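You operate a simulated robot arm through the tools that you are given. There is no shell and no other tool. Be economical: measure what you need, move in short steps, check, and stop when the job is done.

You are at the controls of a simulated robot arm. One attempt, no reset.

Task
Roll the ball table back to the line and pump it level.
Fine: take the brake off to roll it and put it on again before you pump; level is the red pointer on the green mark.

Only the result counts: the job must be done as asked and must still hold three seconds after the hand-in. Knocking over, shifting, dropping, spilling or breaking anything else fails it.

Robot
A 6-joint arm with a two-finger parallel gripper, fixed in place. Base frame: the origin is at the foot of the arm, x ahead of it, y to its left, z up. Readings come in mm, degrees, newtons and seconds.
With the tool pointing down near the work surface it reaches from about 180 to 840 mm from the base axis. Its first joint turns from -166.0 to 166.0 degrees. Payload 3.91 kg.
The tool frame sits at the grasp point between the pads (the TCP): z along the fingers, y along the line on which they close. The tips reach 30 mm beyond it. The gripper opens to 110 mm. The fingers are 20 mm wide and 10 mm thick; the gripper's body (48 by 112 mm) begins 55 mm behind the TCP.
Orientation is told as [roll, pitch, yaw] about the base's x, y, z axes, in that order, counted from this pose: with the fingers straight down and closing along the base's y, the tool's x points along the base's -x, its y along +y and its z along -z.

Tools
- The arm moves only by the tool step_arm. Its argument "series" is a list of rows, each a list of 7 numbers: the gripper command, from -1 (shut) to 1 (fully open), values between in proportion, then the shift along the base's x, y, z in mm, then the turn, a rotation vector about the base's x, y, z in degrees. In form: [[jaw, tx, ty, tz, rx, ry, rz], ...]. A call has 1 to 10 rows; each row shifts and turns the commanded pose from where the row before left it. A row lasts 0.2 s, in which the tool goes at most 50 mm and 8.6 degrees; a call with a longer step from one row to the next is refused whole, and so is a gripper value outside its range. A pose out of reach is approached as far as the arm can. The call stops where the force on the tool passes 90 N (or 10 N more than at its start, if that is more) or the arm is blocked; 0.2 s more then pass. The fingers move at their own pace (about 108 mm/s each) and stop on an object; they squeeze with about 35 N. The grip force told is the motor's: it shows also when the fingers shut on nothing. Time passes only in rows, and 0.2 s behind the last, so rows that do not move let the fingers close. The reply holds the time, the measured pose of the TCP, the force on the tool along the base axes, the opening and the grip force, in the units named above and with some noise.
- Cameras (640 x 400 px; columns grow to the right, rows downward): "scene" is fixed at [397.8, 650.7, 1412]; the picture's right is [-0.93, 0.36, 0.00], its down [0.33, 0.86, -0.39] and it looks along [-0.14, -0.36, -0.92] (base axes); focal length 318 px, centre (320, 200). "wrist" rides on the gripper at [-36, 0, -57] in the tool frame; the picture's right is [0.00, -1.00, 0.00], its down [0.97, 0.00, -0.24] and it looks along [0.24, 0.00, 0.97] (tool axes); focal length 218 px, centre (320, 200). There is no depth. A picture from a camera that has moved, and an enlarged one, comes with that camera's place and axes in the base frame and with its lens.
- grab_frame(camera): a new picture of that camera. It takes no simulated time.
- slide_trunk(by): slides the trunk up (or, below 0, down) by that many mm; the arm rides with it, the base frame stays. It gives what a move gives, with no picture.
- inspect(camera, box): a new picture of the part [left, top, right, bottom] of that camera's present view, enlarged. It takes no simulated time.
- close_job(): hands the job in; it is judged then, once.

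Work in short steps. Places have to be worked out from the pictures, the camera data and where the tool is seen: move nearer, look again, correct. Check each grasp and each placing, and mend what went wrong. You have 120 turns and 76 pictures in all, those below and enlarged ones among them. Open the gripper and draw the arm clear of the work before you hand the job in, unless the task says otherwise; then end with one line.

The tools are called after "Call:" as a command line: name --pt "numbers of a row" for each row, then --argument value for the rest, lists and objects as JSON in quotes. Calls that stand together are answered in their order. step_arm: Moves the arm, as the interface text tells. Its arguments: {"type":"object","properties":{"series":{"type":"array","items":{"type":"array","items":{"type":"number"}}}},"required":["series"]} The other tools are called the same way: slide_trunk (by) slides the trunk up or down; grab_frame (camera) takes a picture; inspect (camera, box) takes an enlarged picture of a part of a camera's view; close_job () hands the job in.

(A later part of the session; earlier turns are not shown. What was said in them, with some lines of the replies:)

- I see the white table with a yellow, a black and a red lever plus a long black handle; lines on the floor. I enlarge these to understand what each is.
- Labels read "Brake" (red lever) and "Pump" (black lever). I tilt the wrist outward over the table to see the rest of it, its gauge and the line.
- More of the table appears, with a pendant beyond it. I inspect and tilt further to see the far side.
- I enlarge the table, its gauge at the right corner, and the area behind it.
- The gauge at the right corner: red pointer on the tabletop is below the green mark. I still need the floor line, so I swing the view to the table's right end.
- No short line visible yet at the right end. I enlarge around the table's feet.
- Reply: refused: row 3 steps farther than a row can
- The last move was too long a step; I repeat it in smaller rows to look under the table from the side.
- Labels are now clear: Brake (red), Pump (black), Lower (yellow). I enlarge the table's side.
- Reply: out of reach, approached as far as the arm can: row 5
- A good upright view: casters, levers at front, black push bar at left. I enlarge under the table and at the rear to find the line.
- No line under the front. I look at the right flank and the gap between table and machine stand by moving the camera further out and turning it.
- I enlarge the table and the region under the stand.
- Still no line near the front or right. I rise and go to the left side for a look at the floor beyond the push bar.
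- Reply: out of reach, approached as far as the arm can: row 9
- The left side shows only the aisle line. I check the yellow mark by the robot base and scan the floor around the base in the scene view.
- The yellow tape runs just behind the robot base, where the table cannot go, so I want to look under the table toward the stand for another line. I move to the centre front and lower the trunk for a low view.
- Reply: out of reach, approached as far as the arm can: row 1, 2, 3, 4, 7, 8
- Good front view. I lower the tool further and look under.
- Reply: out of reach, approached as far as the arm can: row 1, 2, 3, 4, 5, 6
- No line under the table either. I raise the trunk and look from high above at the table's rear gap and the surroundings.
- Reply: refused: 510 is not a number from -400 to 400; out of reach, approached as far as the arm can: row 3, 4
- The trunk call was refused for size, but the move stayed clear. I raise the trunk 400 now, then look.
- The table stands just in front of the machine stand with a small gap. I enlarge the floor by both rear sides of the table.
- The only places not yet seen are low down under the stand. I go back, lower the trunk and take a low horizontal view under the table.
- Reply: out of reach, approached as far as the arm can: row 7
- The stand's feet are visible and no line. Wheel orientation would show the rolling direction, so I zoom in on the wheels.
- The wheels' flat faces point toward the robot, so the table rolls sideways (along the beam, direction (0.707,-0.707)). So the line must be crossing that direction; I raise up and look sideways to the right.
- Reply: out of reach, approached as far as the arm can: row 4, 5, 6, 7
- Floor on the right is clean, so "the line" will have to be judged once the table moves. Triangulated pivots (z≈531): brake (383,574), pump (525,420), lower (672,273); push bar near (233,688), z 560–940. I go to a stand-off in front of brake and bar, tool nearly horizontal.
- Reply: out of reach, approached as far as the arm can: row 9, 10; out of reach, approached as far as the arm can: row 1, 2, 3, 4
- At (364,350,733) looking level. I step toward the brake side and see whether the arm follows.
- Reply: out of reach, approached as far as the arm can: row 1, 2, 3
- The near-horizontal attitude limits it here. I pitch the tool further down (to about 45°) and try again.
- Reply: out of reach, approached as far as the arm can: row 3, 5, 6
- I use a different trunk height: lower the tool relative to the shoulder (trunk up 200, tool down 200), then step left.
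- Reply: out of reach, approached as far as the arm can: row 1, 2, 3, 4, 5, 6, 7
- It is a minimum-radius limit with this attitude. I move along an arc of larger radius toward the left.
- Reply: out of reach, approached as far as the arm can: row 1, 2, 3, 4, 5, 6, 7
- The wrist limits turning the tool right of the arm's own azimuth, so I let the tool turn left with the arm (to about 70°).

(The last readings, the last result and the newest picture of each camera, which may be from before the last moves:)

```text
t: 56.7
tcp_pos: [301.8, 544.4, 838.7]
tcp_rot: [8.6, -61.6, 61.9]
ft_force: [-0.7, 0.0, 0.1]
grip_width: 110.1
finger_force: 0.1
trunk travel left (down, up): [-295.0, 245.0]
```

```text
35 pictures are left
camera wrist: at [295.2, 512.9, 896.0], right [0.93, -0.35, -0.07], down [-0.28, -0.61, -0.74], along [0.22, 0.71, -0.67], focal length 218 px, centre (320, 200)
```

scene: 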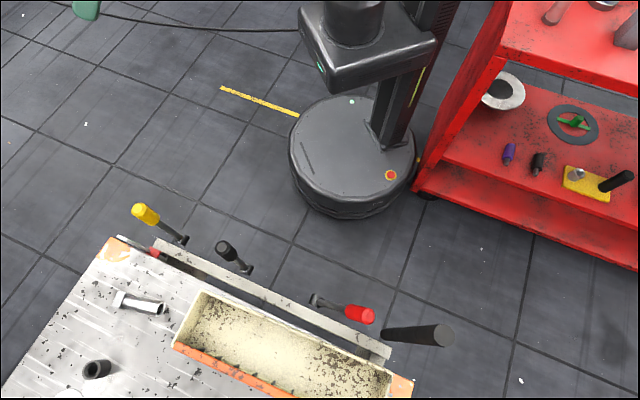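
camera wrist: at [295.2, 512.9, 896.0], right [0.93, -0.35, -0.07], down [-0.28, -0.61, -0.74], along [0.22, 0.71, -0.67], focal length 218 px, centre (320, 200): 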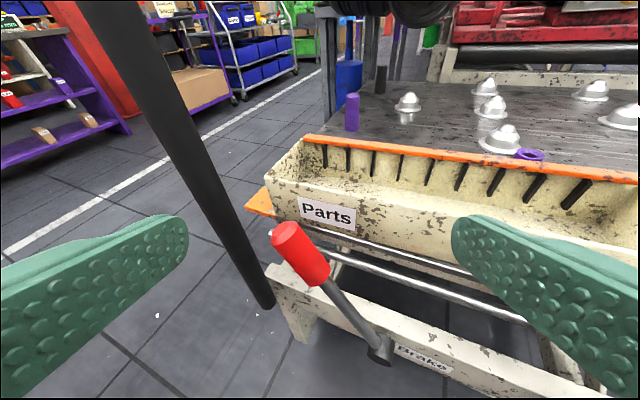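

Clear view of brake and bar, positions confirmed (brake knob top ≈(300,660,731)). I part-close to 70 mm, descend and move forward to straddle the brake shaft.

Call:
step_arm --pt "0.27 0 0 -40 0 0 0" --pt "0.27 0 0 -40 0 0 0" --pt "0.27 0 0 -40 0 0 0" --pt "0.27 5 0 -29 0 0 0" --pt "0.27 7 17 -8 0 0 0" --pt "0.27 7 17 -8 0 0 0" --pt "0.27 7 17 -8 0 0 0" --pt "0.27 4 16 -4 0 0 0" --pt "0.27 0 0 0 0 0 0"

Call:
grab_frame --camera "wrist"

```text
t: 58.7
tcp_pos: [331.2, 608.7, 661.9]
tcp_rot: [8.7, -61.6, 62.0]
ft_force: [-0.1, 0.3, -0.1]
grip_width: 69.9
finger_force: 0.0
trunk travel left (down, up): [-295.0, 245.0]
```

```text
34 pictures are left
camera wrist: at [323.7, 577.0, 719.8], right [0.93, -0.35, -0.07], down [-0.28, -0.61, -0.74], along [0.22, 0.71, -0.67], focal length 218 px, centre (320, 200)
```

wrist: 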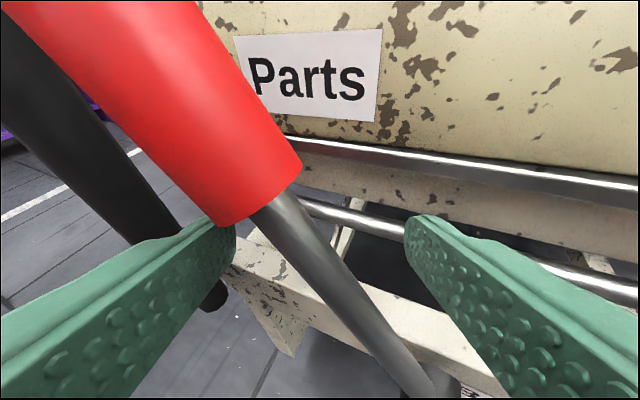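

The shaft is between the fingers. I push it to the right in small steps and watch the force.

Call:
step_arm --pt "0.27 11 -11 0 0 0 0" --pt "0.27 11 -11 0 0 0 0" --pt "0.27 11 -11 0 0 0 0" --pt "0.27 11 -11 0 0 0 0" --pt "0.27 0 0 0 0 0 0"

Call:
grab_frame --camera "wrist"

```text
t: 59.9
tcp_pos: [374.7, 565.1, 659.6]
tcp_rot: [8.6, -61.6, 61.9]
ft_force: [-3.4, 0.0, 0.5]
grip_width: 71.8
finger_force: 1.9
trunk travel left (down, up): [-295.0, 245.0]
```

```text
33 pictures are left
camera wrist: at [367.8, 533.7, 717.8], right [0.93, -0.35, -0.07], down [-0.28, -0.61, -0.74], along [0.22, 0.71, -0.67], focal length 218 px, centre (320, 200)
```

wrist: 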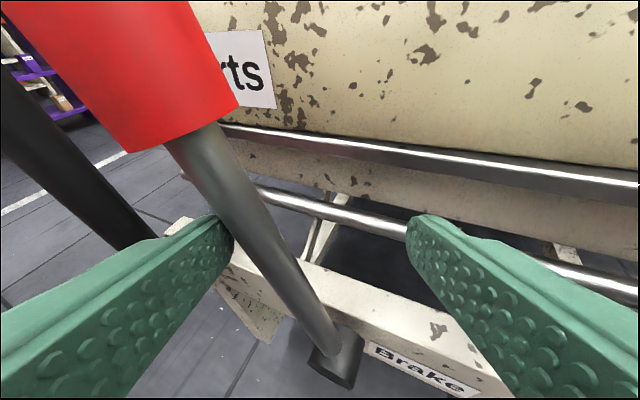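

The lever follows at light force. I continue.

Call:
step_arm --pt "0.27 13 -7 0 0 0 0" --pt "0.27 13 -9 0 0 0 0" --pt "0.27 12 -11 0 0 0 0" --pt "0.27 11 -11 0 0 0 0" --pt "0.27 11 -11 0 0 0 0" --pt "0.27 11 -11 0 0 0 0" --pt "0.27 0 0 0 0 0 0"

Call:
grab_frame --camera "wrist"

```text
t: 61.5
tcp_pos: [447.1, 504.9, 659.8]
tcp_rot: [8.6, -61.6, 61.9]
ft_force: [0.7, -0.7, -0.5]
grip_width: 69.8
finger_force: 0.0
trunk travel left (down, up): [-295.0, 245.0]
```

```text
32 pictures are left
camera wrist: at [439.8, 473.0, 718.0], right [0.93, -0.35, -0.07], down [-0.28, -0.61, -0.74], along [0.22, 0.71, -0.67], focal length 218 px, centre (320, 200)
```

wrist: 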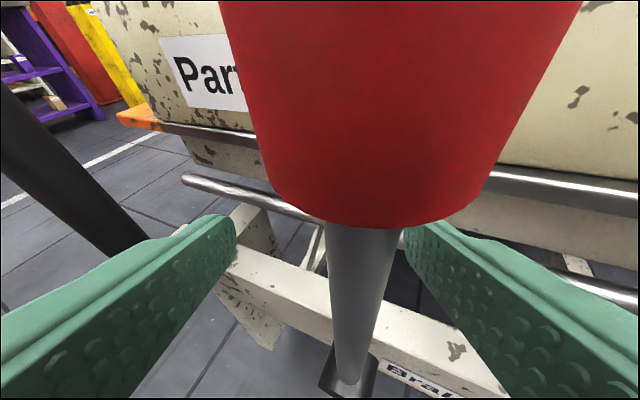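

The lever snapped over beyond the pushing finger. I back straight out and look at it.

Call:
step_arm --pt "0.27 -10 -30 10 0 0 0" --pt "0.27 -10 -35 15 0 0 0" --pt "0.27 -10 -35 20 0 0 0" --pt "0.27 -15 -25 35 0 0 0" --pt "0.27 0 0 40 0 0 0" --pt "0.27 0 0 40 0 0 0" --pt "0.27 0 0 0 0 0 0"

Call:
grab_frame --camera "wrist"

Call:
grab_frame --camera "scene"

```text
t: 63.1
tcp_pos: [398.7, 380.4, 821.0]
tcp_rot: [8.6, -61.6, 61.9]
ft_force: [-0.7, 0.0, 0.9]
grip_width: 69.7
finger_force: 0.2
trunk travel left (down, up): [-295.0, 245.0]
```

```text
31 pictures are left
camera wrist: at [392.7, 348.3, 879.5], right [0.93, -0.35, -0.07], down [-0.28, -0.61, -0.74], along [0.22, 0.71, -0.67], focal length 218 px, centre (320, 200)
```

wrist: 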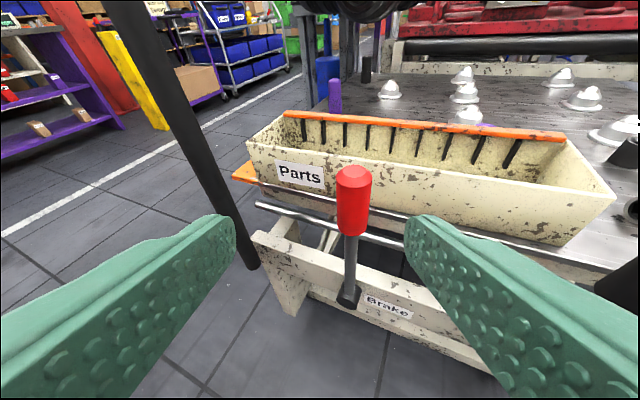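

```text
30 pictures are left
```

scene: 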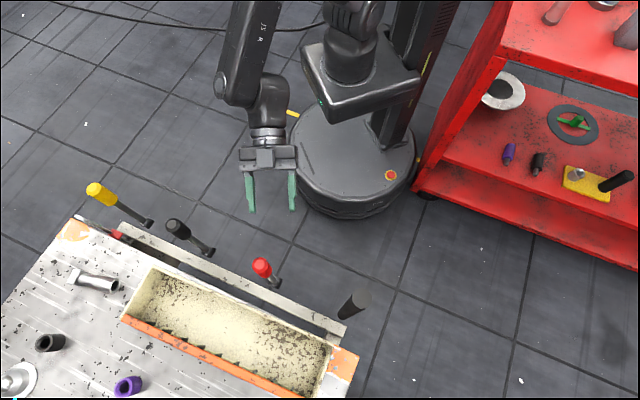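

The brake lever is now upright (off), and the table has already rolled about 118 mm to the right with the push; everything on it still stands. I go up for a fresh overhead view to find the line relative to the table now.

Call:
slide_trunk --by 240

Call:
step_arm --pt "1 0 0 40 0 0 -8" --pt "1 0 0 40 0 0 -8" --pt "1 20 0 30 0 0 -8" --pt "1 20 0 20 -4 4 0" --pt "1 20 0 0 0 0 0" --pt "1 0 0 0 0 0 0"

Call:
grab_frame --camera "wrist"

```text
t: 65.6
tcp_pos: [399.2, 380.8, 1061.2]
tcp_rot: [8.6, -61.7, 61.9]
ft_force: [0.5, 0.0, -0.6]
grip_width: 69.9
finger_force: 0.0
trunk travel left (down, up): [-535.0, 5.0]
```

```text
t: 67.0
tcp_pos: [440.4, 378.2, 1168.5]
tcp_rot: [8.6, -61.7, 37.8]
ft_force: [0.5, 0.6, 0.5]
grip_width: 109.9
finger_force: 0.2
out of reach, approached as far as the arm can: row 4
trunk travel left (down, up): [-535.0, 5.0]
```

```text
29 pictures are left
camera wrist: at [420.7, 353.1, 1228.0], right [0.71, -0.7, -0.07], down [-0.51, -0.44, -0.74], along [0.49, 0.56, -0.67], focal length 218 px, centre (320, 200)
```

wrist: 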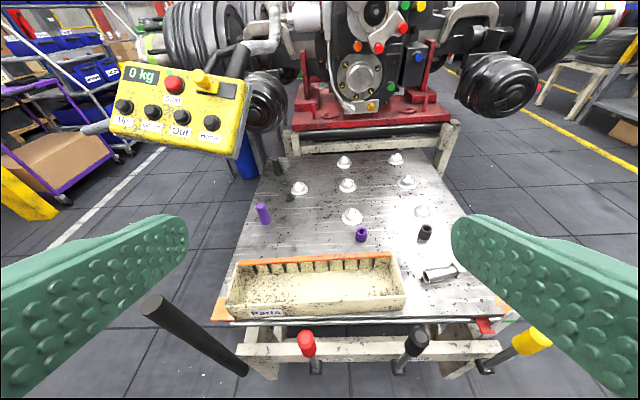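

Still only the aisle lines. I check the strip along the right side of the table, which earlier views hid.

Call:
step_arm --pt "1 20 -38 0 0 0 3" --pt "1 22 -38 0 0 0 3" --pt "1 25 -38 0 0 0 4" --pt "1 25 -38 0 0 0 4" --pt "1 25 -38 -10 0 0 4" --pt "1 25 -38 -10 0 0 4" --pt "1 25 -38 -10 0 0 4" --pt "1 25 -38 -10 0 0 4" --pt "1 20 -38 -10 0 0 4" --pt "1 0 0 0 0 0 0"

Call:
grab_frame --camera "wrist"

```text
t: 69.2
tcp_pos: [655.1, 36.6, 1117.7]
tcp_rot: [8.6, -61.6, 72.0]
ft_force: [0.1, 0.5, -0.2]
grip_width: 109.8
finger_force: 0.0
trunk travel left (down, up): [-535.0, 5.0]
```

```text
28 pictures are left
camera wrist: at [652.5, 3.6, 1175.5], right [0.98, -0.18, -0.07], down [-0.17, -0.65, -0.74], along [0.09, 0.74, -0.67], focal length 218 px, centre (320, 200)
```

wrist: 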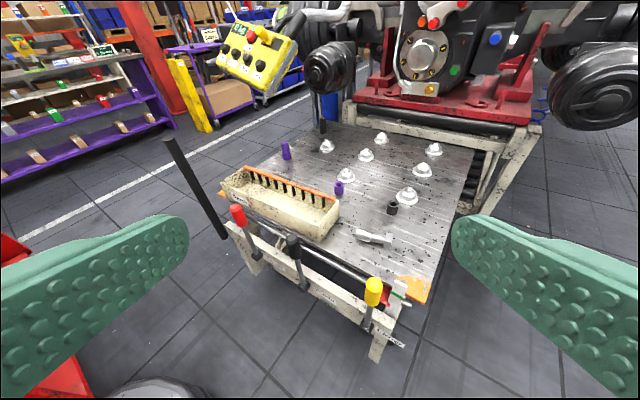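

I enlarge two regions of this view for any faint floor mark.

Call:
inspect --camera "wrist" --box '[100, 90, 400, 280]'

Call:
inspect --camera "wrist" --box '[300, 90, 560, 400]'

```text
2.11 times, centred on (250, 185) of wrist
camera zoom: at [652.5, 3.6, 1175.5], right [0.98, -0.18, -0.07], down [-0.17, -0.65, -0.74], along [0.09, 0.74, -0.67], focal length 460 px, centre (467, 232)
```

zoom: 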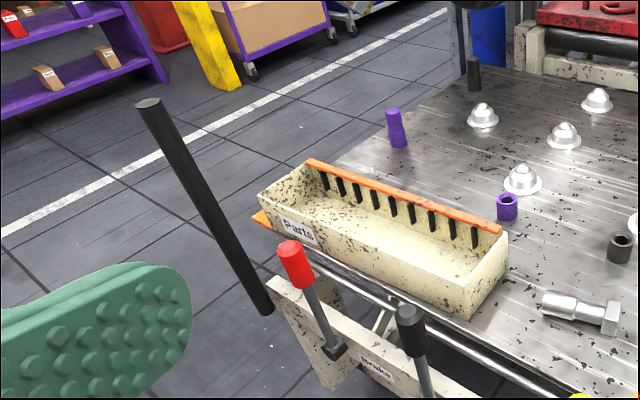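

```text
1.29 times, centred on (430, 245) of wrist
camera zoom: at [652.5, 3.6, 1175.5], right [0.98, -0.18, -0.07], down [-0.17, -0.65, -0.74], along [0.09, 0.74, -0.67], focal length 282 px, centre (178, 142)
```

zoom: 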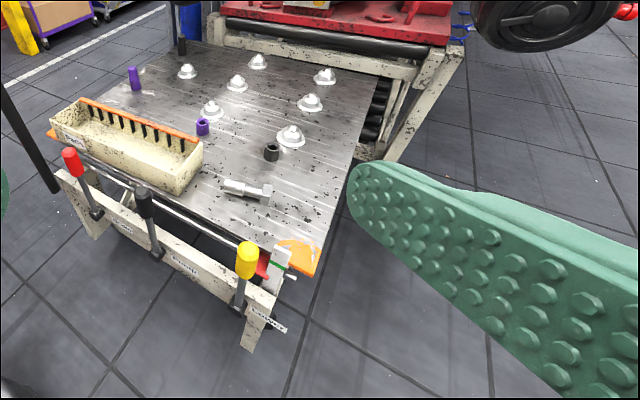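

No painted mark anywhere within the table's travel; the table sits about 120 mm short of being square with the roller line's stand. I go to the push bar (now ≈(321,595)) to get a firm hold on it.

Call:
step_arm --pt "1 -28 36 0 0 0 -2" --pt "1 -28 36 0 0 0 -2" --pt "1 -28 36 0 0 0 -2" --pt "1 -28 36 0 0 0 -2" --pt "1 -28 36 0 0 0 -2" --pt "1 -28 36 0 0 0 0" --pt "1 -28 36 0 0 0 0" --pt "1 -28 36 0 0 0 0" --pt "1 -28 36 0 0 0 0" --pt "1 -28 36 0 0 0 0"

Call:
step_arm --pt "1 -28 38 0 0 0 0" --pt "1 -28 38 0 0 0 0" --pt "1 -24 34 0 0 0 0" --pt "1 0 0 0 0 0 0"

Call:
slide_trunk --by -270

Call:
grab_frame --camera "wrist"

```text
t: 71.4
tcp_pos: [372.7, 392.5, 1118.0]
tcp_rot: [8.5, -61.6, 61.9]
ft_force: [0.2, 0.1, 0.2]
grip_width: 110.3
finger_force: 0.0
trunk travel left (down, up): [-535.0, 5.0]
```

```text
t: 72.4
tcp_pos: [291.7, 502.5, 1118.6]
tcp_rot: [8.7, -61.6, 62.0]
ft_force: [-0.2, 1.2, 0.0]
grip_width: 110.1
finger_force: 0.0
trunk travel left (down, up): [-535.0, 5.0]
```

```text
t: 75.2
tcp_pos: [292.1, 502.5, 847.6]
tcp_rot: [8.6, -61.5, 61.8]
ft_force: [0.6, 0.5, 0.3]
grip_width: 110.0
finger_force: 0.1
trunk travel left (down, up): [-265.0, 275.0]
```

```text
25 pictures are left
camera wrist: at [285.2, 471.0, 907.2], right [0.93, -0.35, -0.07], down [-0.28, -0.61, -0.74], along [0.22, 0.71, -0.67], focal length 218 px, centre (320, 200)
```

wrist: 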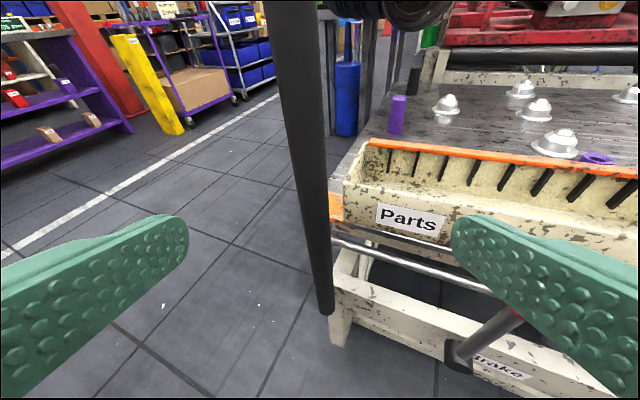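

The bar stands at about (319,600). I move forward to straddle it at z≈795 and close.

Call:
step_arm --pt "1 0 0 -20 0 0 0" --pt "1 7 24 -9 0 0 0" --pt "1 7 24 -8 0 0 0" --pt "1 7 24 -8 0 0 0" --pt "1 6 22 -8 0 0 0" --pt "1 0 0 0 0 0 0"

Call:
grab_frame --camera "wrist"

```text
t: 76.6
tcp_pos: [317.6, 596.1, 795.3]
tcp_rot: [8.6, -61.6, 61.9]
ft_force: [1.2, 0.7, 0.6]
grip_width: 110.2
finger_force: 0.1
trunk travel left (down, up): [-265.0, 275.0]
```

```text
24 pictures are left
camera wrist: at [311.5, 564.0, 853.7], right [0.93, -0.35, -0.07], down [-0.28, -0.61, -0.74], along [0.22, 0.71, -0.67], focal length 218 px, centre (320, 200)
```

wrist: 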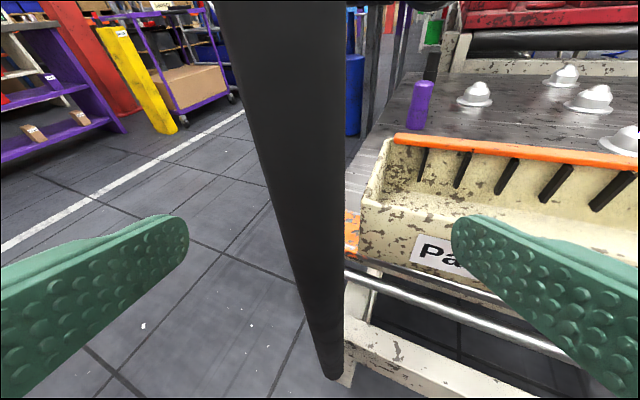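

The bar is centred between the fingers; I close on it.

Call:
step_arm --pt "-1 0 0 0 0 0 0" --pt "-1 0 0 0 0 0 0" --pt "-1 0 0 0 0 0 0" --pt "-1 0 0 0 0 0 0"

```text
t: 77.6
tcp_pos: [317.4, 593.7, 796.0]
tcp_rot: [8.4, -61.7, 62.0]
ft_force: [-14.6, -9.1, -0.7]
grip_width: 29.2
finger_force: 44.9
trunk travel left (down, up): [-265.0, 275.0]
```

Gripped (29 mm bar). I roll the table along (+0.707,−0.707) slowly by 60 mm and check.

Call:
step_arm --pt "-1 5 -5 0 0 0 0" --pt "-1 7 -7 0 0 0 0" --pt "-1 8 -8 0 0 0 0" --pt "-1 8 -8 0 0 0 0" --pt "-1 7 -7 0 0 0 0" --pt "-1 5 -5 0 0 0 0" --pt "-1 2 -2 0 0 0 0" --pt "-1 0 0 0 0 0 0"

Call:
grab_frame --camera "scene"

```text
t: 79.4
tcp_pos: [363.3, 548.6, 796.1]
tcp_rot: [8.4, -61.6, 61.6]
ft_force: [-15.8, -29.8, -3.4]
grip_width: 29.3
finger_force: 44.8
trunk travel left (down, up): [-265.0, 275.0]
```

```text
23 pictures are left
```

scene: 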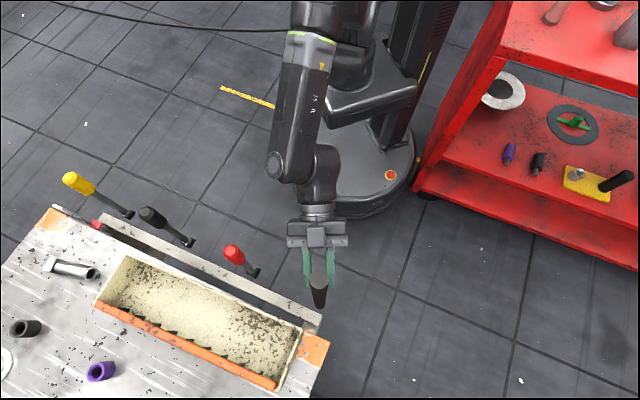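

The table rolls freely with the hand. No line shows on the floor uncovered; squaring it with the stand needs about 60 mm more, so I roll on, watching for a stop or a mark.

Call:
step_arm --pt "-1 5 -5 0 0 0 0" --pt "-1 7 -7 0 0 0 0" --pt "-1 8 -8 0 0 0 0" --pt "-1 8 -8 0 0 0 0" --pt "-1 7 -7 0 0 0 0" --pt "-1 5 -5 0 0 0 0" --pt "-1 2 -2 0 0 0 0" --pt "-1 0 0 0 0 0 0"

Call:
grab_frame --camera "wrist"

Call:
grab_frame --camera "scene"

```text
t: 81.2
tcp_pos: [401.4, 513.9, 796.1]
tcp_rot: [8.5, -61.7, 62.1]
ft_force: [-14.6, 5.1, -11.6]
grip_width: 29.8
finger_force: 45.5
trunk travel left (down, up): [-265.0, 275.0]
```

```text
22 pictures are left
camera wrist: at [394.7, 482.3, 855.1], right [0.93, -0.35, -0.07], down [-0.28, -0.61, -0.74], along [0.22, 0.71, -0.67], focal length 218 px, centre (320, 200)
```

wrist: 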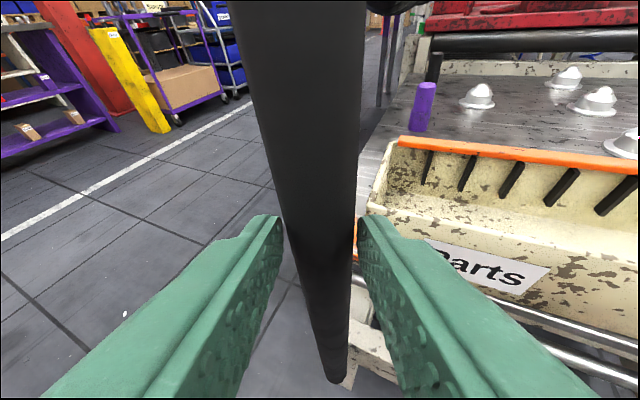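

```text
21 pictures are left
```

scene: 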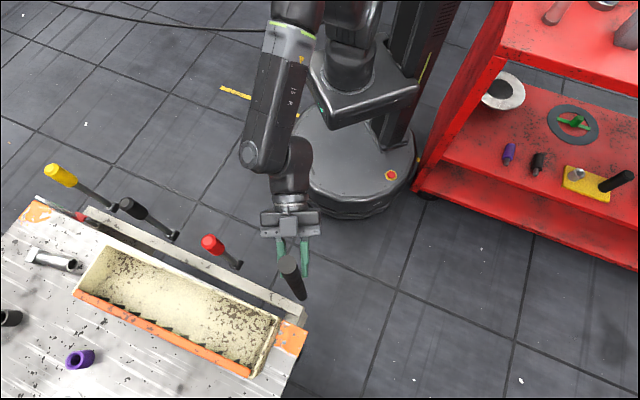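

Forces now hint at some resistance along the travel. I nudge 10 mm further to test for a stop.

Call:
step_arm --pt "-1 3 -3 0 0 0 0" --pt "-1 3 -3 0 0 0 0" --pt "-1 1 -1 0 0 0 0" --pt "-1 0 0 0 0 0 0" --pt "-1 0 0 0 0 0 0"

```text
t: 82.4
tcp_pos: [409.0, 507.0, 796.8]
tcp_rot: [8.5, -61.6, 62.0]
ft_force: [-8.0, 1.1, -1.1]
grip_width: 30.0
finger_force: 45.0
trunk travel left (down, up): [-265.0, 275.0]
```

No stop; it still rolls. I let go gently, back off and look from the front to judge the table against the stand.

Call:
step_arm --pt "0 0 0 0 0 0 0" --pt "1 0 0 0 0 0 0" --pt "1 0 0 0 0 0 0" --pt "1 -8 -24 12 0 0 0" --pt "1 -8 -24 12 0 0 0" --pt "1 -8 -24 12 0 0 0" --pt "1 -8 -24 12 0 0 -4" --pt "1 0 0 30 0 0 -6" --pt "1 10 -20 30 0 0 -8" --pt "1 20 -20 20 0 0 -6"

Call:
slide_trunk --by 270

Call:
grab_frame --camera "wrist"

```text
t: 84.6
tcp_pos: [411.8, 365.9, 912.3]
tcp_rot: [8.1, -61.0, 40.6]
ft_force: [0.4, 0.8, 0.3]
grip_width: 109.7
finger_force: 0.1
out of reach, approached as far as the arm can: row 10
trunk travel left (down, up): [-265.0, 275.0]
```

```text
t: 87.3
tcp_pos: [411.3, 366.5, 1181.2]
tcp_rot: [8.2, -60.8, 40.6]
ft_force: [-0.7, 0.3, 0.7]
grip_width: 109.8
finger_force: 0.0
trunk travel left (down, up): [-535.0, 5.0]
```

```text
20 pictures are left
camera wrist: at [392.8, 340.4, 1240.6], right [0.74, -0.67, -0.07], down [-0.49, -0.47, -0.73], along [0.46, 0.58, -0.68], focal length 218 px, centre (320, 200)
```

wrist: 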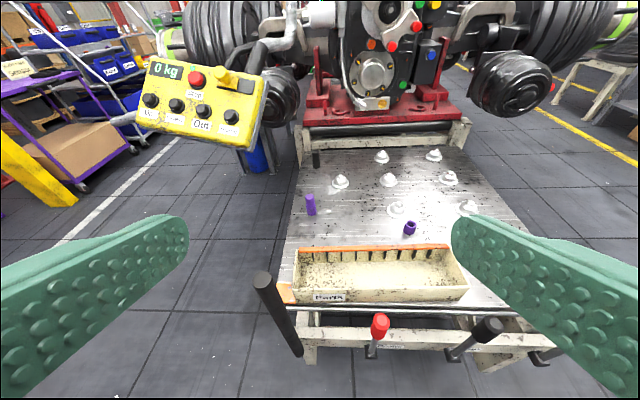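

The table now looks square with the roller stand. I enlarge the joint to check the alignment and look for marks.

Call:
inspect --camera "wrist" --box '[270, 100, 510, 230]'

```text
2.67 times, centred on (390, 165) of wrist
camera zoom: at [392.8, 340.4, 1240.6], right [0.74, -0.67, -0.07], down [-0.49, -0.47, -0.73], along [0.46, 0.58, -0.68], focal length 582 px, centre (133, 293)
```

zoom: 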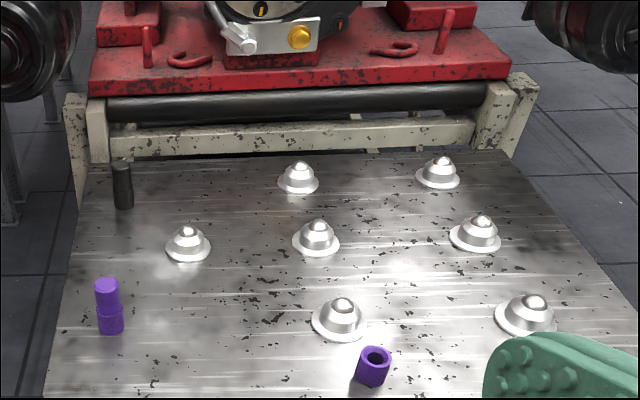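

Table rear edge centre and stand centre both come out at the same lateral place (t≈234), so it is square with the line. Now the brake: lever upright at pivot ≈(566,394); I come in with shut fingers at its right side and push it back left.

Call:
step_arm --pt "-1 30 -20 0 0 0 0" --pt "-1 30 -20 0 0 0 0" --pt "-1 30 -20 0 0 0 0" --pt "-1 29 -22 0 0 0 0" --pt "-1 0 0 0 0 0 0"

Call:
slide_trunk --by -300

Call:
step_arm --pt "-1 0 0 -40 0 0 0" --pt "-1 0 0 -40 0 0 0" --pt "-1 0 0 -40 0 0 0" --pt "-1 0 0 0 0 0 0"

Call:
grab_frame --camera "wrist"

```text
t: 88.5
tcp_pos: [525.8, 284.0, 1180.5]
tcp_rot: [8.1, -60.8, 40.7]
ft_force: [0.2, 0.7, 0.4]
grip_width: 0.2
finger_force: 34.8
trunk travel left (down, up): [-535.0, 5.0]
```

```text
t: 91.5
tcp_pos: [526.2, 284.4, 878.8]
tcp_rot: [8.2, -60.8, 40.7]
ft_force: [0.2, -0.5, 0.2]
grip_width: 0.0
finger_force: 35.3
trunk travel left (down, up): [-235.0, 305.0]
```

```text
t: 92.5
tcp_pos: [526.1, 279.9, 760.3]
tcp_rot: [8.2, -60.8, 40.5]
ft_force: [0.0, 0.3, 0.5]
grip_width: 0.3
finger_force: 35.4
trunk travel left (down, up): [-235.0, 305.0]
```

```text
18 pictures are left
camera wrist: at [507.1, 254.8, 818.8], right [0.74, -0.67, -0.07], down [-0.49, -0.47, -0.73], along [0.46, 0.58, -0.68], focal length 218 px, centre (320, 200)
```

wrist: 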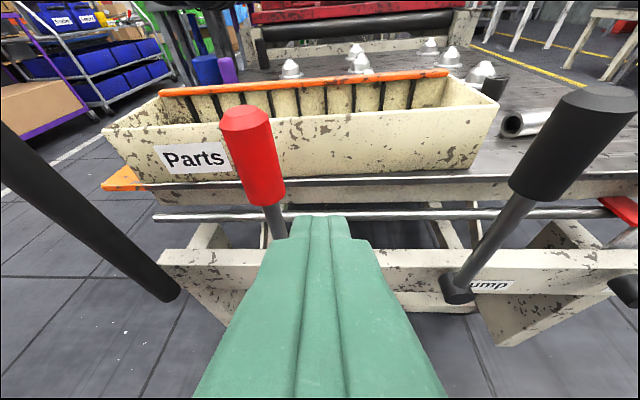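

The brake lever is just left of the fingers. I move in beside it, then push left in small steps.

Call:
step_arm --pt "-1 16 19 -14 0 0 0" --pt "-1 16 19 -14 0 0 0" --pt "-1 16 20 -14 0 0 0" --pt "-1 16 20 -13 0 0 0" --pt "-1 0 0 0 0 0 0"

Call:
grab_frame --camera "wrist"

```text
t: 93.7
tcp_pos: [590.2, 361.0, 704.9]
tcp_rot: [8.2, -60.8, 40.7]
ft_force: [-0.1, -0.5, 0.1]
grip_width: 0.1
finger_force: 35.4
trunk travel left (down, up): [-235.0, 305.0]
```

```text
17 pictures are left
camera wrist: at [572.1, 335.6, 763.4], right [0.74, -0.67, -0.07], down [-0.49, -0.47, -0.73], along [0.46, 0.57, -0.68], focal length 218 px, centre (320, 200)
```

wrist: 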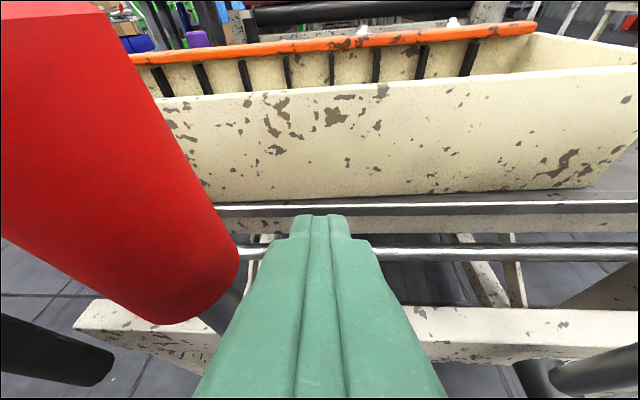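

In place beside the knob, clear of the table edge. I push left.

Call:
step_arm --pt "-1 -11 11 0 0 0 0" --pt "-1 -11 11 0 0 0 0" --pt "-1 -12 12 0 0 0 0" --pt "-1 -12 12 0 0 0 0" --pt "-1 -12 12 0 0 0 0" --pt "-1 -11 11 -2 0 0 0" --pt "-1 -11 11 -2 0 0 0" --pt "-1 -6 6 -2 0 0 0" --pt "-1 0 0 0 0 0 0"

Call:
grab_frame --camera "scene"

```text
t: 95.7
tcp_pos: [513.8, 438.5, 699.0]
tcp_rot: [8.7, -61.1, 39.3]
ft_force: [50.1, -58.5, 16.1]
grip_width: 0.2
finger_force: 35.2
trunk travel left (down, up): [-235.0, 305.0]
```

```text
16 pictures are left
```

scene: 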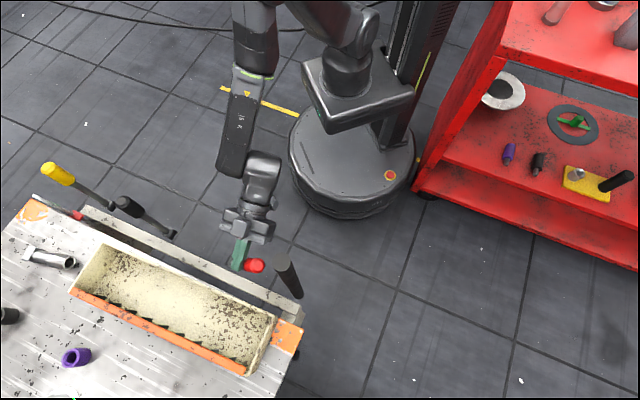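

Pushing now meets 77 N: the lever is at its stop and the braked table holds. I ease off, back out and check the lever and the table's place.

Call:
step_arm --pt "-1 10 -10 0 0 0 0" --pt "-1 14 -14 0 0 0 0" --pt "-1 -16 -19 14 0 0 0" --pt "-1 -16 -19 14 0 0 0" --pt "-1 -16 -19 14 0 0 0" --pt "-1 -16 -19 14 0 0 0" --pt "-1 0 0 30 0 0 0" --pt "-1 0 0 30 0 0 0"

Call:
slide_trunk --by 300

Call:
grab_frame --camera "wrist"

```text
t: 97.5
tcp_pos: [465.5, 346.2, 815.5]
tcp_rot: [8.2, -60.9, 40.7]
ft_force: [0.9, 0.0, 0.4]
grip_width: 0.1
finger_force: 34.9
trunk travel left (down, up): [-235.0, 305.0]
```

```text
t: 100.5
tcp_pos: [464.7, 346.7, 1116.0]
tcp_rot: [8.1, -60.8, 40.7]
ft_force: [1.0, 0.3, 0.0]
grip_width: 0.0
finger_force: 35.5
trunk travel left (down, up): [-535.0, 5.0]
```

```text
15 pictures are left
camera wrist: at [447.5, 320.8, 1173.8], right [0.74, -0.67, -0.07], down [-0.49, -0.47, -0.73], along [0.46, 0.58, -0.68], focal length 218 px, centre (320, 200)
```

wrist: 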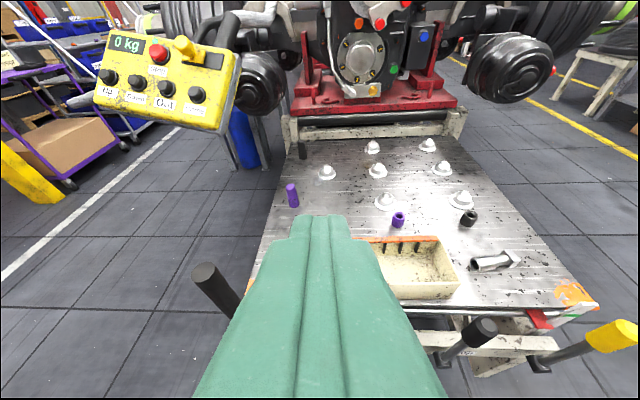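

Brake is on. I enlarge the stand joint again to confirm the alignment held.

Call:
inspect --camera "wrist" --box '[250, 90, 490, 220]'

```text
2.67 times, centred on (370, 155) of wrist
camera zoom: at [447.5, 320.8, 1173.8], right [0.74, -0.67, -0.07], down [-0.49, -0.47, -0.73], along [0.46, 0.58, -0.68], focal length 582 px, centre (187, 320)
```

zoom: 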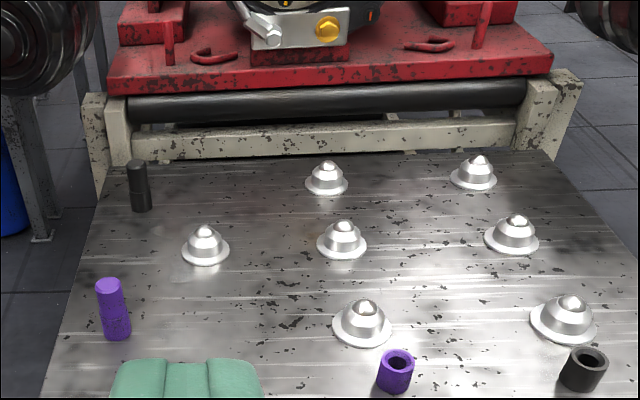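

Alignment holds within a few mm. Next the pump: lever at about (703,241); I go to a stand-off in front of it.

Call:
step_arm --pt "-0.09 28 -31 0 0 0 0" --pt "-0.09 28 -31 0 0 0 0" --pt "-0.09 28 -31 0 0 0 0" --pt "-0.09 29 -31 0 0 0 0" --pt "-0.09 29 -31 0 0 0 0" --pt "-0.09 29 -31 0 0 0 0" --pt "-0.09 0 0 0 0 0 0"

Call:
slide_trunk --by -300

Call:
step_arm --pt "-0.09 0 0 -36 0 0 0" --pt "-0.09 0 0 -36 0 0 0" --pt "-0.09 0 0 -36 0 0 0" --pt "-0.09 0 0 0 0 0 0"

Call:
grab_frame --camera "wrist"

```text
t: 102.1
tcp_pos: [637.9, 160.7, 1115.8]
tcp_rot: [8.1, -60.8, 40.7]
ft_force: [-0.3, -0.4, 0.3]
grip_width: 50.0
finger_force: 0.1
trunk travel left (down, up): [-535.0, 5.0]
```

```text
t: 105.1
tcp_pos: [637.4, 159.6, 815.7]
tcp_rot: [8.3, -60.8, 40.6]
ft_force: [-0.6, 0.7, 0.0]
grip_width: 50.1
finger_force: 0.1
trunk travel left (down, up): [-235.0, 305.0]
```

```text
t: 106.1
tcp_pos: [633.3, 160.4, 706.4]
tcp_rot: [8.1, -60.8, 40.8]
ft_force: [-0.7, 1.4, -0.5]
grip_width: 50.3
finger_force: 0.0
trunk travel left (down, up): [-235.0, 305.0]
```

```text
13 pictures are left
camera wrist: at [615.9, 135.5, 765.1], right [0.74, -0.67, -0.07], down [-0.49, -0.47, -0.73], along [0.46, 0.57, -0.68], focal length 218 px, centre (320, 200)
```

wrist: 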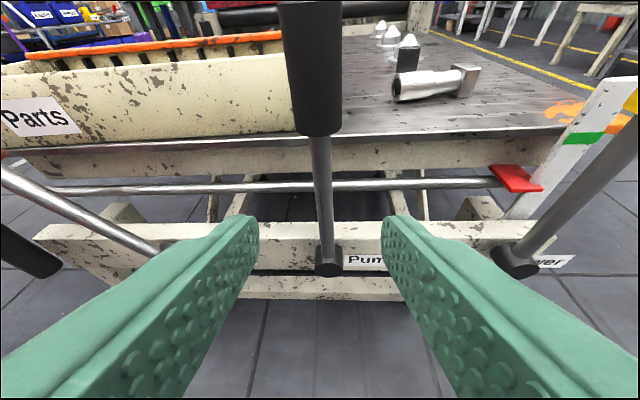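

The pump shaft is centred between the fingers, and the pointer and green mark are in view. I move in around the shaft.

Call:
step_arm --pt "-0.09 16 19 -13 0 0 0" --pt "-0.09 16 19 -13 0 0 0" --pt "-0.09 16 19 -13 0 0 0" --pt "-0.09 16 18 -13 0 0 0" --pt "-0.4 0 0 0 0 0 0" --pt "-0.4 0 0 0 0 0 0"

Call:
step_arm --pt "-0.4 10 -10 0 0 0 0" --pt "-0.4 10 -10 0 0 0 0" --pt "-0.4 10 -10 0 0 0 0" --pt "-0.4 0 0 0 0 0 0"

Call:
grab_frame --camera "wrist"

```text
t: 107.5
tcp_pos: [698.0, 236.0, 654.6]
tcp_rot: [8.2, -60.8, 40.7]
ft_force: [0.1, 0.8, 0.1]
grip_width: 33.2
finger_force: 0.0
trunk travel left (down, up): [-235.0, 305.0]
```

```text
t: 108.5
tcp_pos: [723.0, 213.4, 652.4]
tcp_rot: [8.7, -60.7, 41.3]
ft_force: [-50.1, 50.4, -11.0]
grip_width: 72.5
finger_force: 35.4
trunk travel left (down, up): [-235.0, 305.0]
```

```text
12 pictures are left
camera wrist: at [706.2, 187.6, 712.1], right [0.75, -0.66, -0.07], down [-0.49, -0.48, -0.73], along [0.44, 0.58, -0.68], focal length 218 px, centre (320, 200)
```

wrist: 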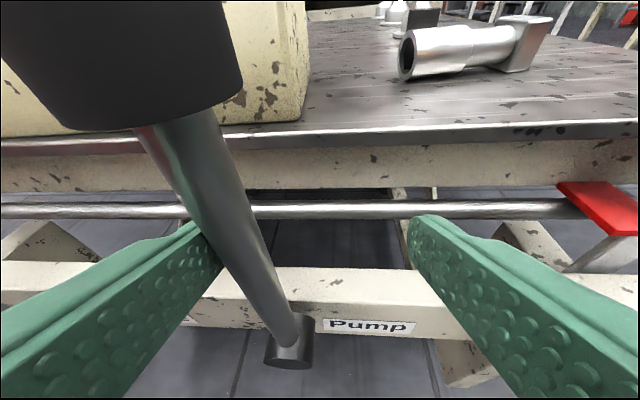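

Rightward is blocked (71 N), so the stroke is leftward. I go back and swing left with small steps.

Call:
step_arm --pt "-0.4 -10 10 0 0 0 0" --pt "-0.4 -10 10 0 0 0 0" --pt "-0.4 -10 10 0 0 0 0" --pt "-0.4 -8 8 0 0 0 0" --pt "-0.4 -8 8 0 0 0 0" --pt "-0.4 -8 8 0 0 0 0" --pt "-0.4 0 0 0 0 0 0"

```text
t: 110.1
tcp_pos: [678.0, 260.1, 653.5]
tcp_rot: [8.1, -60.9, 40.7]
ft_force: [1.4, 0.2, 0.8]
grip_width: 33.3
finger_force: 1.1
trunk travel left (down, up): [-235.0, 305.0]
```

The lever follows left easily. I continue the stroke.

Call:
step_arm --pt "-0.4 -9 9 0 0 0 0" --pt "-0.4 -9 9 0 0 0 0" --pt "-0.4 -9 9 0 0 0 0" --pt "-0.4 -9 9 0 0 0 0" --pt "-0.4 0 0 0 0 0 0"

Call:
grab_frame --camera "wrist"

```text
t: 111.3
tcp_pos: [648.0, 289.7, 655.0]
tcp_rot: [7.9, -60.9, 40.1]
ft_force: [52.5, -44.0, 1.7]
grip_width: 66.7
finger_force: 34.2
trunk travel left (down, up): [-235.0, 305.0]
```

```text
11 pictures are left
camera wrist: at [629.3, 263.9, 714.0], right [0.73, -0.68, -0.07], down [-0.5, -0.46, -0.73], along [0.47, 0.57, -0.68], focal length 218 px, centre (320, 200)
```

wrist: 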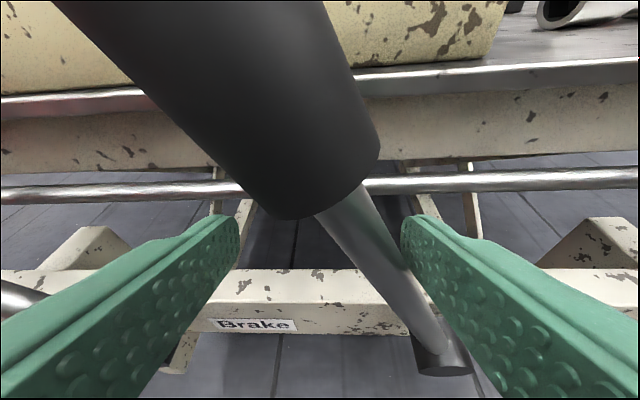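

The left stop is reached. I return the lever upright and check what the pointer did.

Call:
step_arm --pt "-0.4 9 -9 0 0 0 0" --pt "-0.4 9 -9 0 0 0 0" --pt "-0.4 9 -9 0 0 0 0" --pt "-0.4 9 -9 0 0 0 0" --pt "-0.4 9 -9 0 0 0 0" --pt "-0.4 9 -9 0 0 0 0" --pt "-0.4 3 -3 0 0 0 0" --pt "-0.4 0 0 0 0 0 0"

Call:
grab_frame --camera "wrist"

```text
t: 113.1
tcp_pos: [696.2, 238.9, 654.2]
tcp_rot: [8.2, -60.8, 40.8]
ft_force: [0.4, 0.9, 0.7]
grip_width: 33.1
finger_force: 0.0
trunk travel left (down, up): [-235.0, 305.0]
```

```text
10 pictures are left
camera wrist: at [679.6, 212.8, 713.5], right [0.74, -0.67, -0.07], down [-0.49, -0.47, -0.73], along [0.46, 0.58, -0.68], focal length 218 px, centre (320, 200)
```

wrist: 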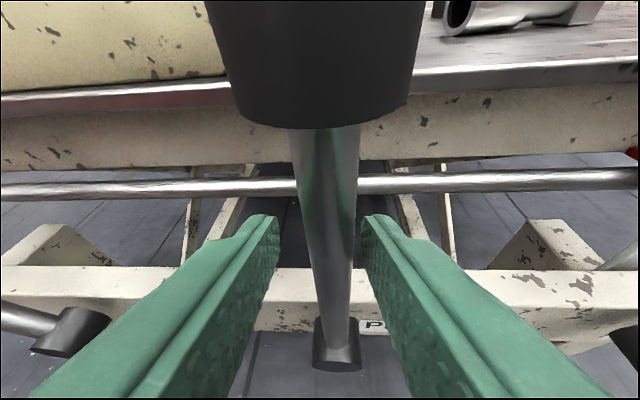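

The pointer is just out of the frame; I back out a little to read it.

Call:
step_arm --pt "-0.4 -16 -19 13 0 0 0" --pt "-0.4 -16 -19 13 0 0 0" --pt "-0.4 -16 -19 13 0 0 0" --pt "-0.4 -16 -18 13 0 0 0" --pt "-0.4 0 0 0 0 0 0"

Call:
inspect --camera "wrist" --box '[440, 60, 640, 260]'

```text
t: 114.3
tcp_pos: [632.7, 164.5, 706.2]
tcp_rot: [8.0, -60.8, 40.7]
ft_force: [0.0, 0.3, -0.1]
grip_width: 32.7
finger_force: 0.0
trunk travel left (down, up): [-235.0, 305.0]
```

```text
2.00 times, centred on (540, 160) of wrist
camera zoom: at [614.9, 138.7, 765.4], right [0.74, -0.67, -0.07], down [-0.49, -0.47, -0.73], along [0.46, 0.58, -0.68], focal length 436 px, centre (-120, 280)
```

zoom: 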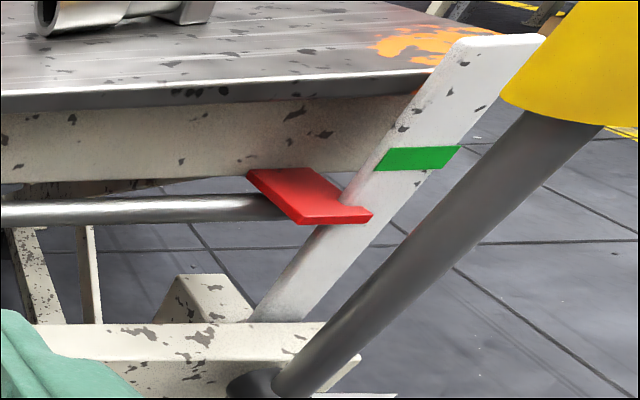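

One stroke raised the pointer about halfway (≈60 mm below before, ≈28 mm now). I go in again and make a slightly shorter stroke.

Call:
step_arm --pt "-0.4 16 19 -13 0 0 0" --pt "-0.4 16 19 -13 0 0 0" --pt "-0.4 16 19 -13 0 0 0" --pt "-0.4 16 18 -13 0 0 0" --pt "-0.4 0 0 0 0 0 0"

Call:
step_arm --pt "-0.4 -8 8 0 0 0 0" --pt "-0.4 -8 8 0 0 0 0" --pt "-0.4 -8 8 0 0 0 0" --pt "-0.4 -7 7 0 0 0 0" --pt "-0.4 0 0 0 0 0 0"

```text
t: 115.5
tcp_pos: [699.1, 237.3, 656.0]
tcp_rot: [8.2, -60.8, 40.7]
ft_force: [0.2, -1.0, 0.0]
grip_width: 33.1
finger_force: 0.0
trunk travel left (down, up): [-235.0, 305.0]
```

```text
t: 116.7
tcp_pos: [667.7, 269.2, 655.9]
tcp_rot: [8.1, -60.8, 40.7]
ft_force: [2.2, 0.5, -0.5]
grip_width: 33.3
finger_force: 0.0
trunk travel left (down, up): [-235.0, 305.0]
```

Partial stroke made at low force. I return upright, back out, and read the pointer.

Call:
step_arm --pt "-0.4 8 -8 0 0 0 0" --pt "-0.4 8 -8 0 0 0 0" --pt "-0.4 8 -8 0 0 0 0" --pt "-0.4 8 -8 0 0 0 0" --pt "-0.4 -16 -19 13 0 0 0" --pt "-0.4 -16 -19 13 0 0 0" --pt "-0.4 -16 -19 13 0 0 0" --pt "-0.4 -16 -18 13 0 0 0" --pt "-0.4 0 0 0 0 0 0"

Call:
inspect --camera "wrist" --box '[440, 60, 640, 260]'

```text
t: 118.7
tcp_pos: [634.6, 162.9, 705.7]
tcp_rot: [8.0, -60.8, 40.6]
ft_force: [-0.1, 0.1, 1.1]
grip_width: 32.9
finger_force: 0.0
trunk travel left (down, up): [-235.0, 305.0]
```

```text
2.00 times, centred on (540, 160) of wrist
camera zoom: at [616.0, 137.4, 764.6], right [0.74, -0.67, -0.07], down [-0.49, -0.47, -0.73], along [0.46, 0.58, -0.68], focal length 436 px, centre (-120, 280)
```

zoom: 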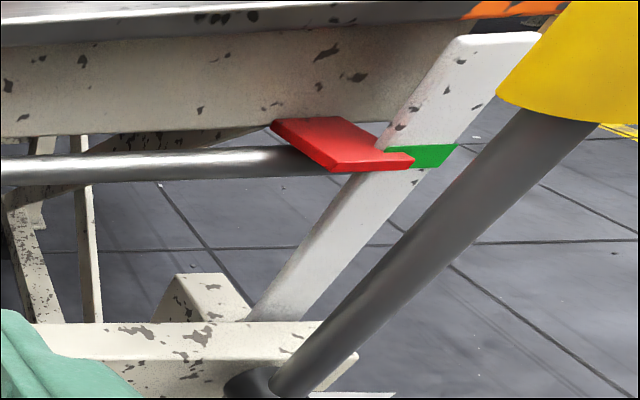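

The pointer is at the green mark as seen from above. To exclude parallax I lower the camera and tilt up for a level look.

Call:
step_arm --pt "-0.4 0 0 -35 5 -6 0" --pt "-0.4 0 0 -35 5 -6 0" --pt "-0.4 0 0 -30 5 -6 0" --pt "-0.4 0 0 0 0 0 0"

Call:
grab_frame --camera "wrist"

```text
t: 119.7
tcp_pos: [635.7, 162.2, 608.0]
tcp_rot: [4.4, -84.3, 44.3]
ft_force: [-0.6, 0.0, 0.4]
grip_width: 32.8
finger_force: 0.1
trunk travel left (down, up): [-235.0, 305.0]
```

```text
7 pictures are left
camera wrist: at [600.9, 123.3, 649.0], right [0.75, -0.66, -0.01], down [-0.23, -0.25, -0.94], along [0.62, 0.71, -0.33], focal length 218 px, centre (320, 200)
```

wrist: 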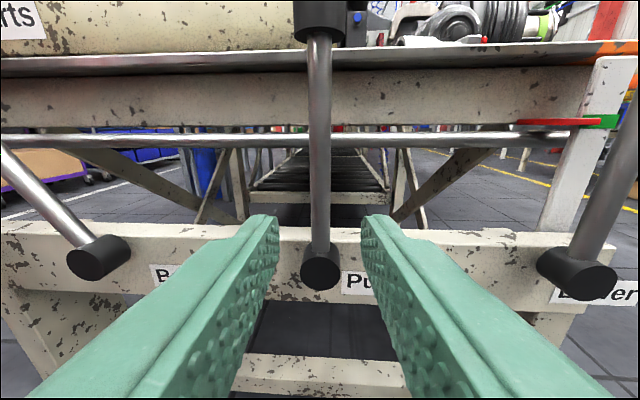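

Call:
inspect --camera "wrist" --box '[510, 80, 640, 160]'

```text
4.92 times, centred on (575, 120) of wrist
camera zoom: at [600.9, 123.3, 649.0], right [0.75, -0.66, -0.01], down [-0.23, -0.25, -0.94], along [0.62, 0.71, -0.33], focal length 1074 px, centre (-935, 594)
```

zoom: 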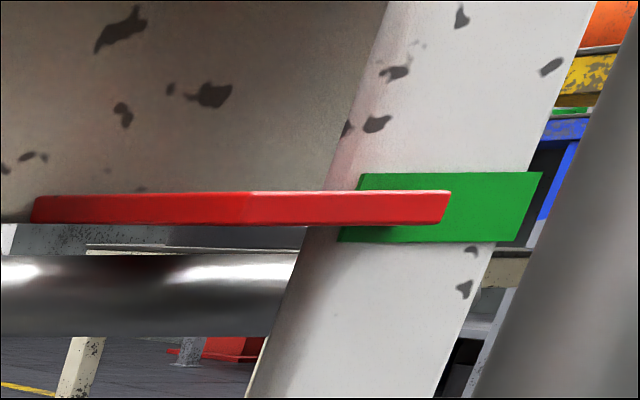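

Seen level, the pointer sits centred on the green band. I retract upward and take a last check of levers, table and loose parts.

Call:
step_arm --pt "-0.4 -10 -10 30 -5 6 0" --pt "-0.4 -10 -10 40 -5 6 0" --pt "-0.4 -10 -10 40 -5 6 0" --pt "-0.4 0 0 45 0 0 0" --pt "-0.4 0 0 45 0 0 0" --pt "1 0 0 0 0 0 0"

Call:
slide_trunk --by 280

Call:
step_arm --pt "1 -30 30 20 0 0 0" --pt "1 -30 30 20 0 0 0" --pt "1 -30 30 20 0 0 0" --pt "1 -30 30 20 0 0 0" --pt "1 -20 30 0 0 0 0" --pt "1 0 0 0 0 0 0"

Call:
grab_frame --camera "wrist"

Call:
grab_frame --camera "scene"

```text
t: 121.1
tcp_pos: [605.2, 134.2, 808.9]
tcp_rot: [8.2, -60.8, 40.6]
ft_force: [0.5, -0.3, -0.3]
grip_width: 110.0
finger_force: 0.1
trunk travel left (down, up): [-235.0, 305.0]
```

```text
t: 124.0
tcp_pos: [604.7, 135.4, 1087.9]
tcp_rot: [8.2, -60.7, 40.7]
ft_force: [0.6, 0.1, -0.5]
grip_width: 109.8
finger_force: 0.0
trunk travel left (down, up): [-515.0, 25.0]
```

```text
t: 125.4
tcp_pos: [464.9, 281.5, 1168.8]
tcp_rot: [8.3, -60.8, 40.7]
ft_force: [0.7, -0.6, 0.5]
grip_width: 109.7
finger_force: 0.1
trunk travel left (down, up): [-515.0, 25.0]
```

```text
5 pictures are left
camera wrist: at [446.6, 257.1, 1227.7], right [0.74, -0.67, -0.07], down [-0.49, -0.47, -0.73], along [0.46, 0.58, -0.68], focal length 218 px, centre (320, 200)
```

wrist: 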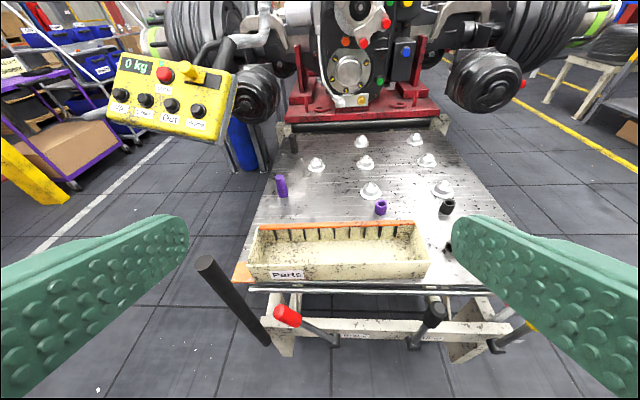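

```text
4 pictures are left
```

scene: 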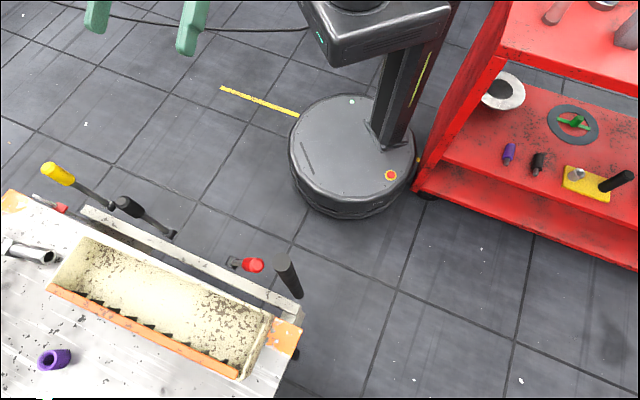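

Brake lever is over to the on side, parts all in place. One last enlarged check of the alignment with the stand.

Call:
inspect --camera "wrist" --box '[250, 80, 490, 210]'

```text
2.67 times, centred on (370, 145) of wrist
camera zoom: at [446.6, 257.1, 1227.7], right [0.74, -0.67, -0.07], down [-0.49, -0.47, -0.73], along [0.46, 0.58, -0.68], focal length 582 px, centre (187, 347)
```

zoom: 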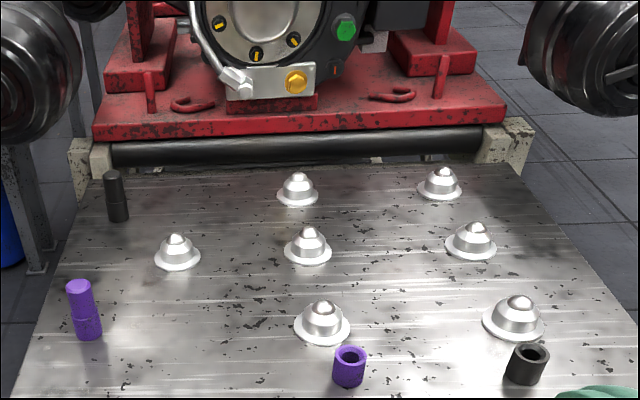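

The table sits square and level with the roller line, brake on, pointer on green and the arm clear, so I hand in.

Call:
close_job

```text
The job is handed in.
```

The ball table is rolled about 250 mm, braked and pumped with the red pointer centred on the green mark. I found no painted line in the table's path, so I took "the line" to mean the roller stand and squared the table to it, within about 7 mm by camera. The first part of that roll was unplanned: pushing the brake lever off sent the table about 120 mm the right way. Nothing on the table tipped or fell.
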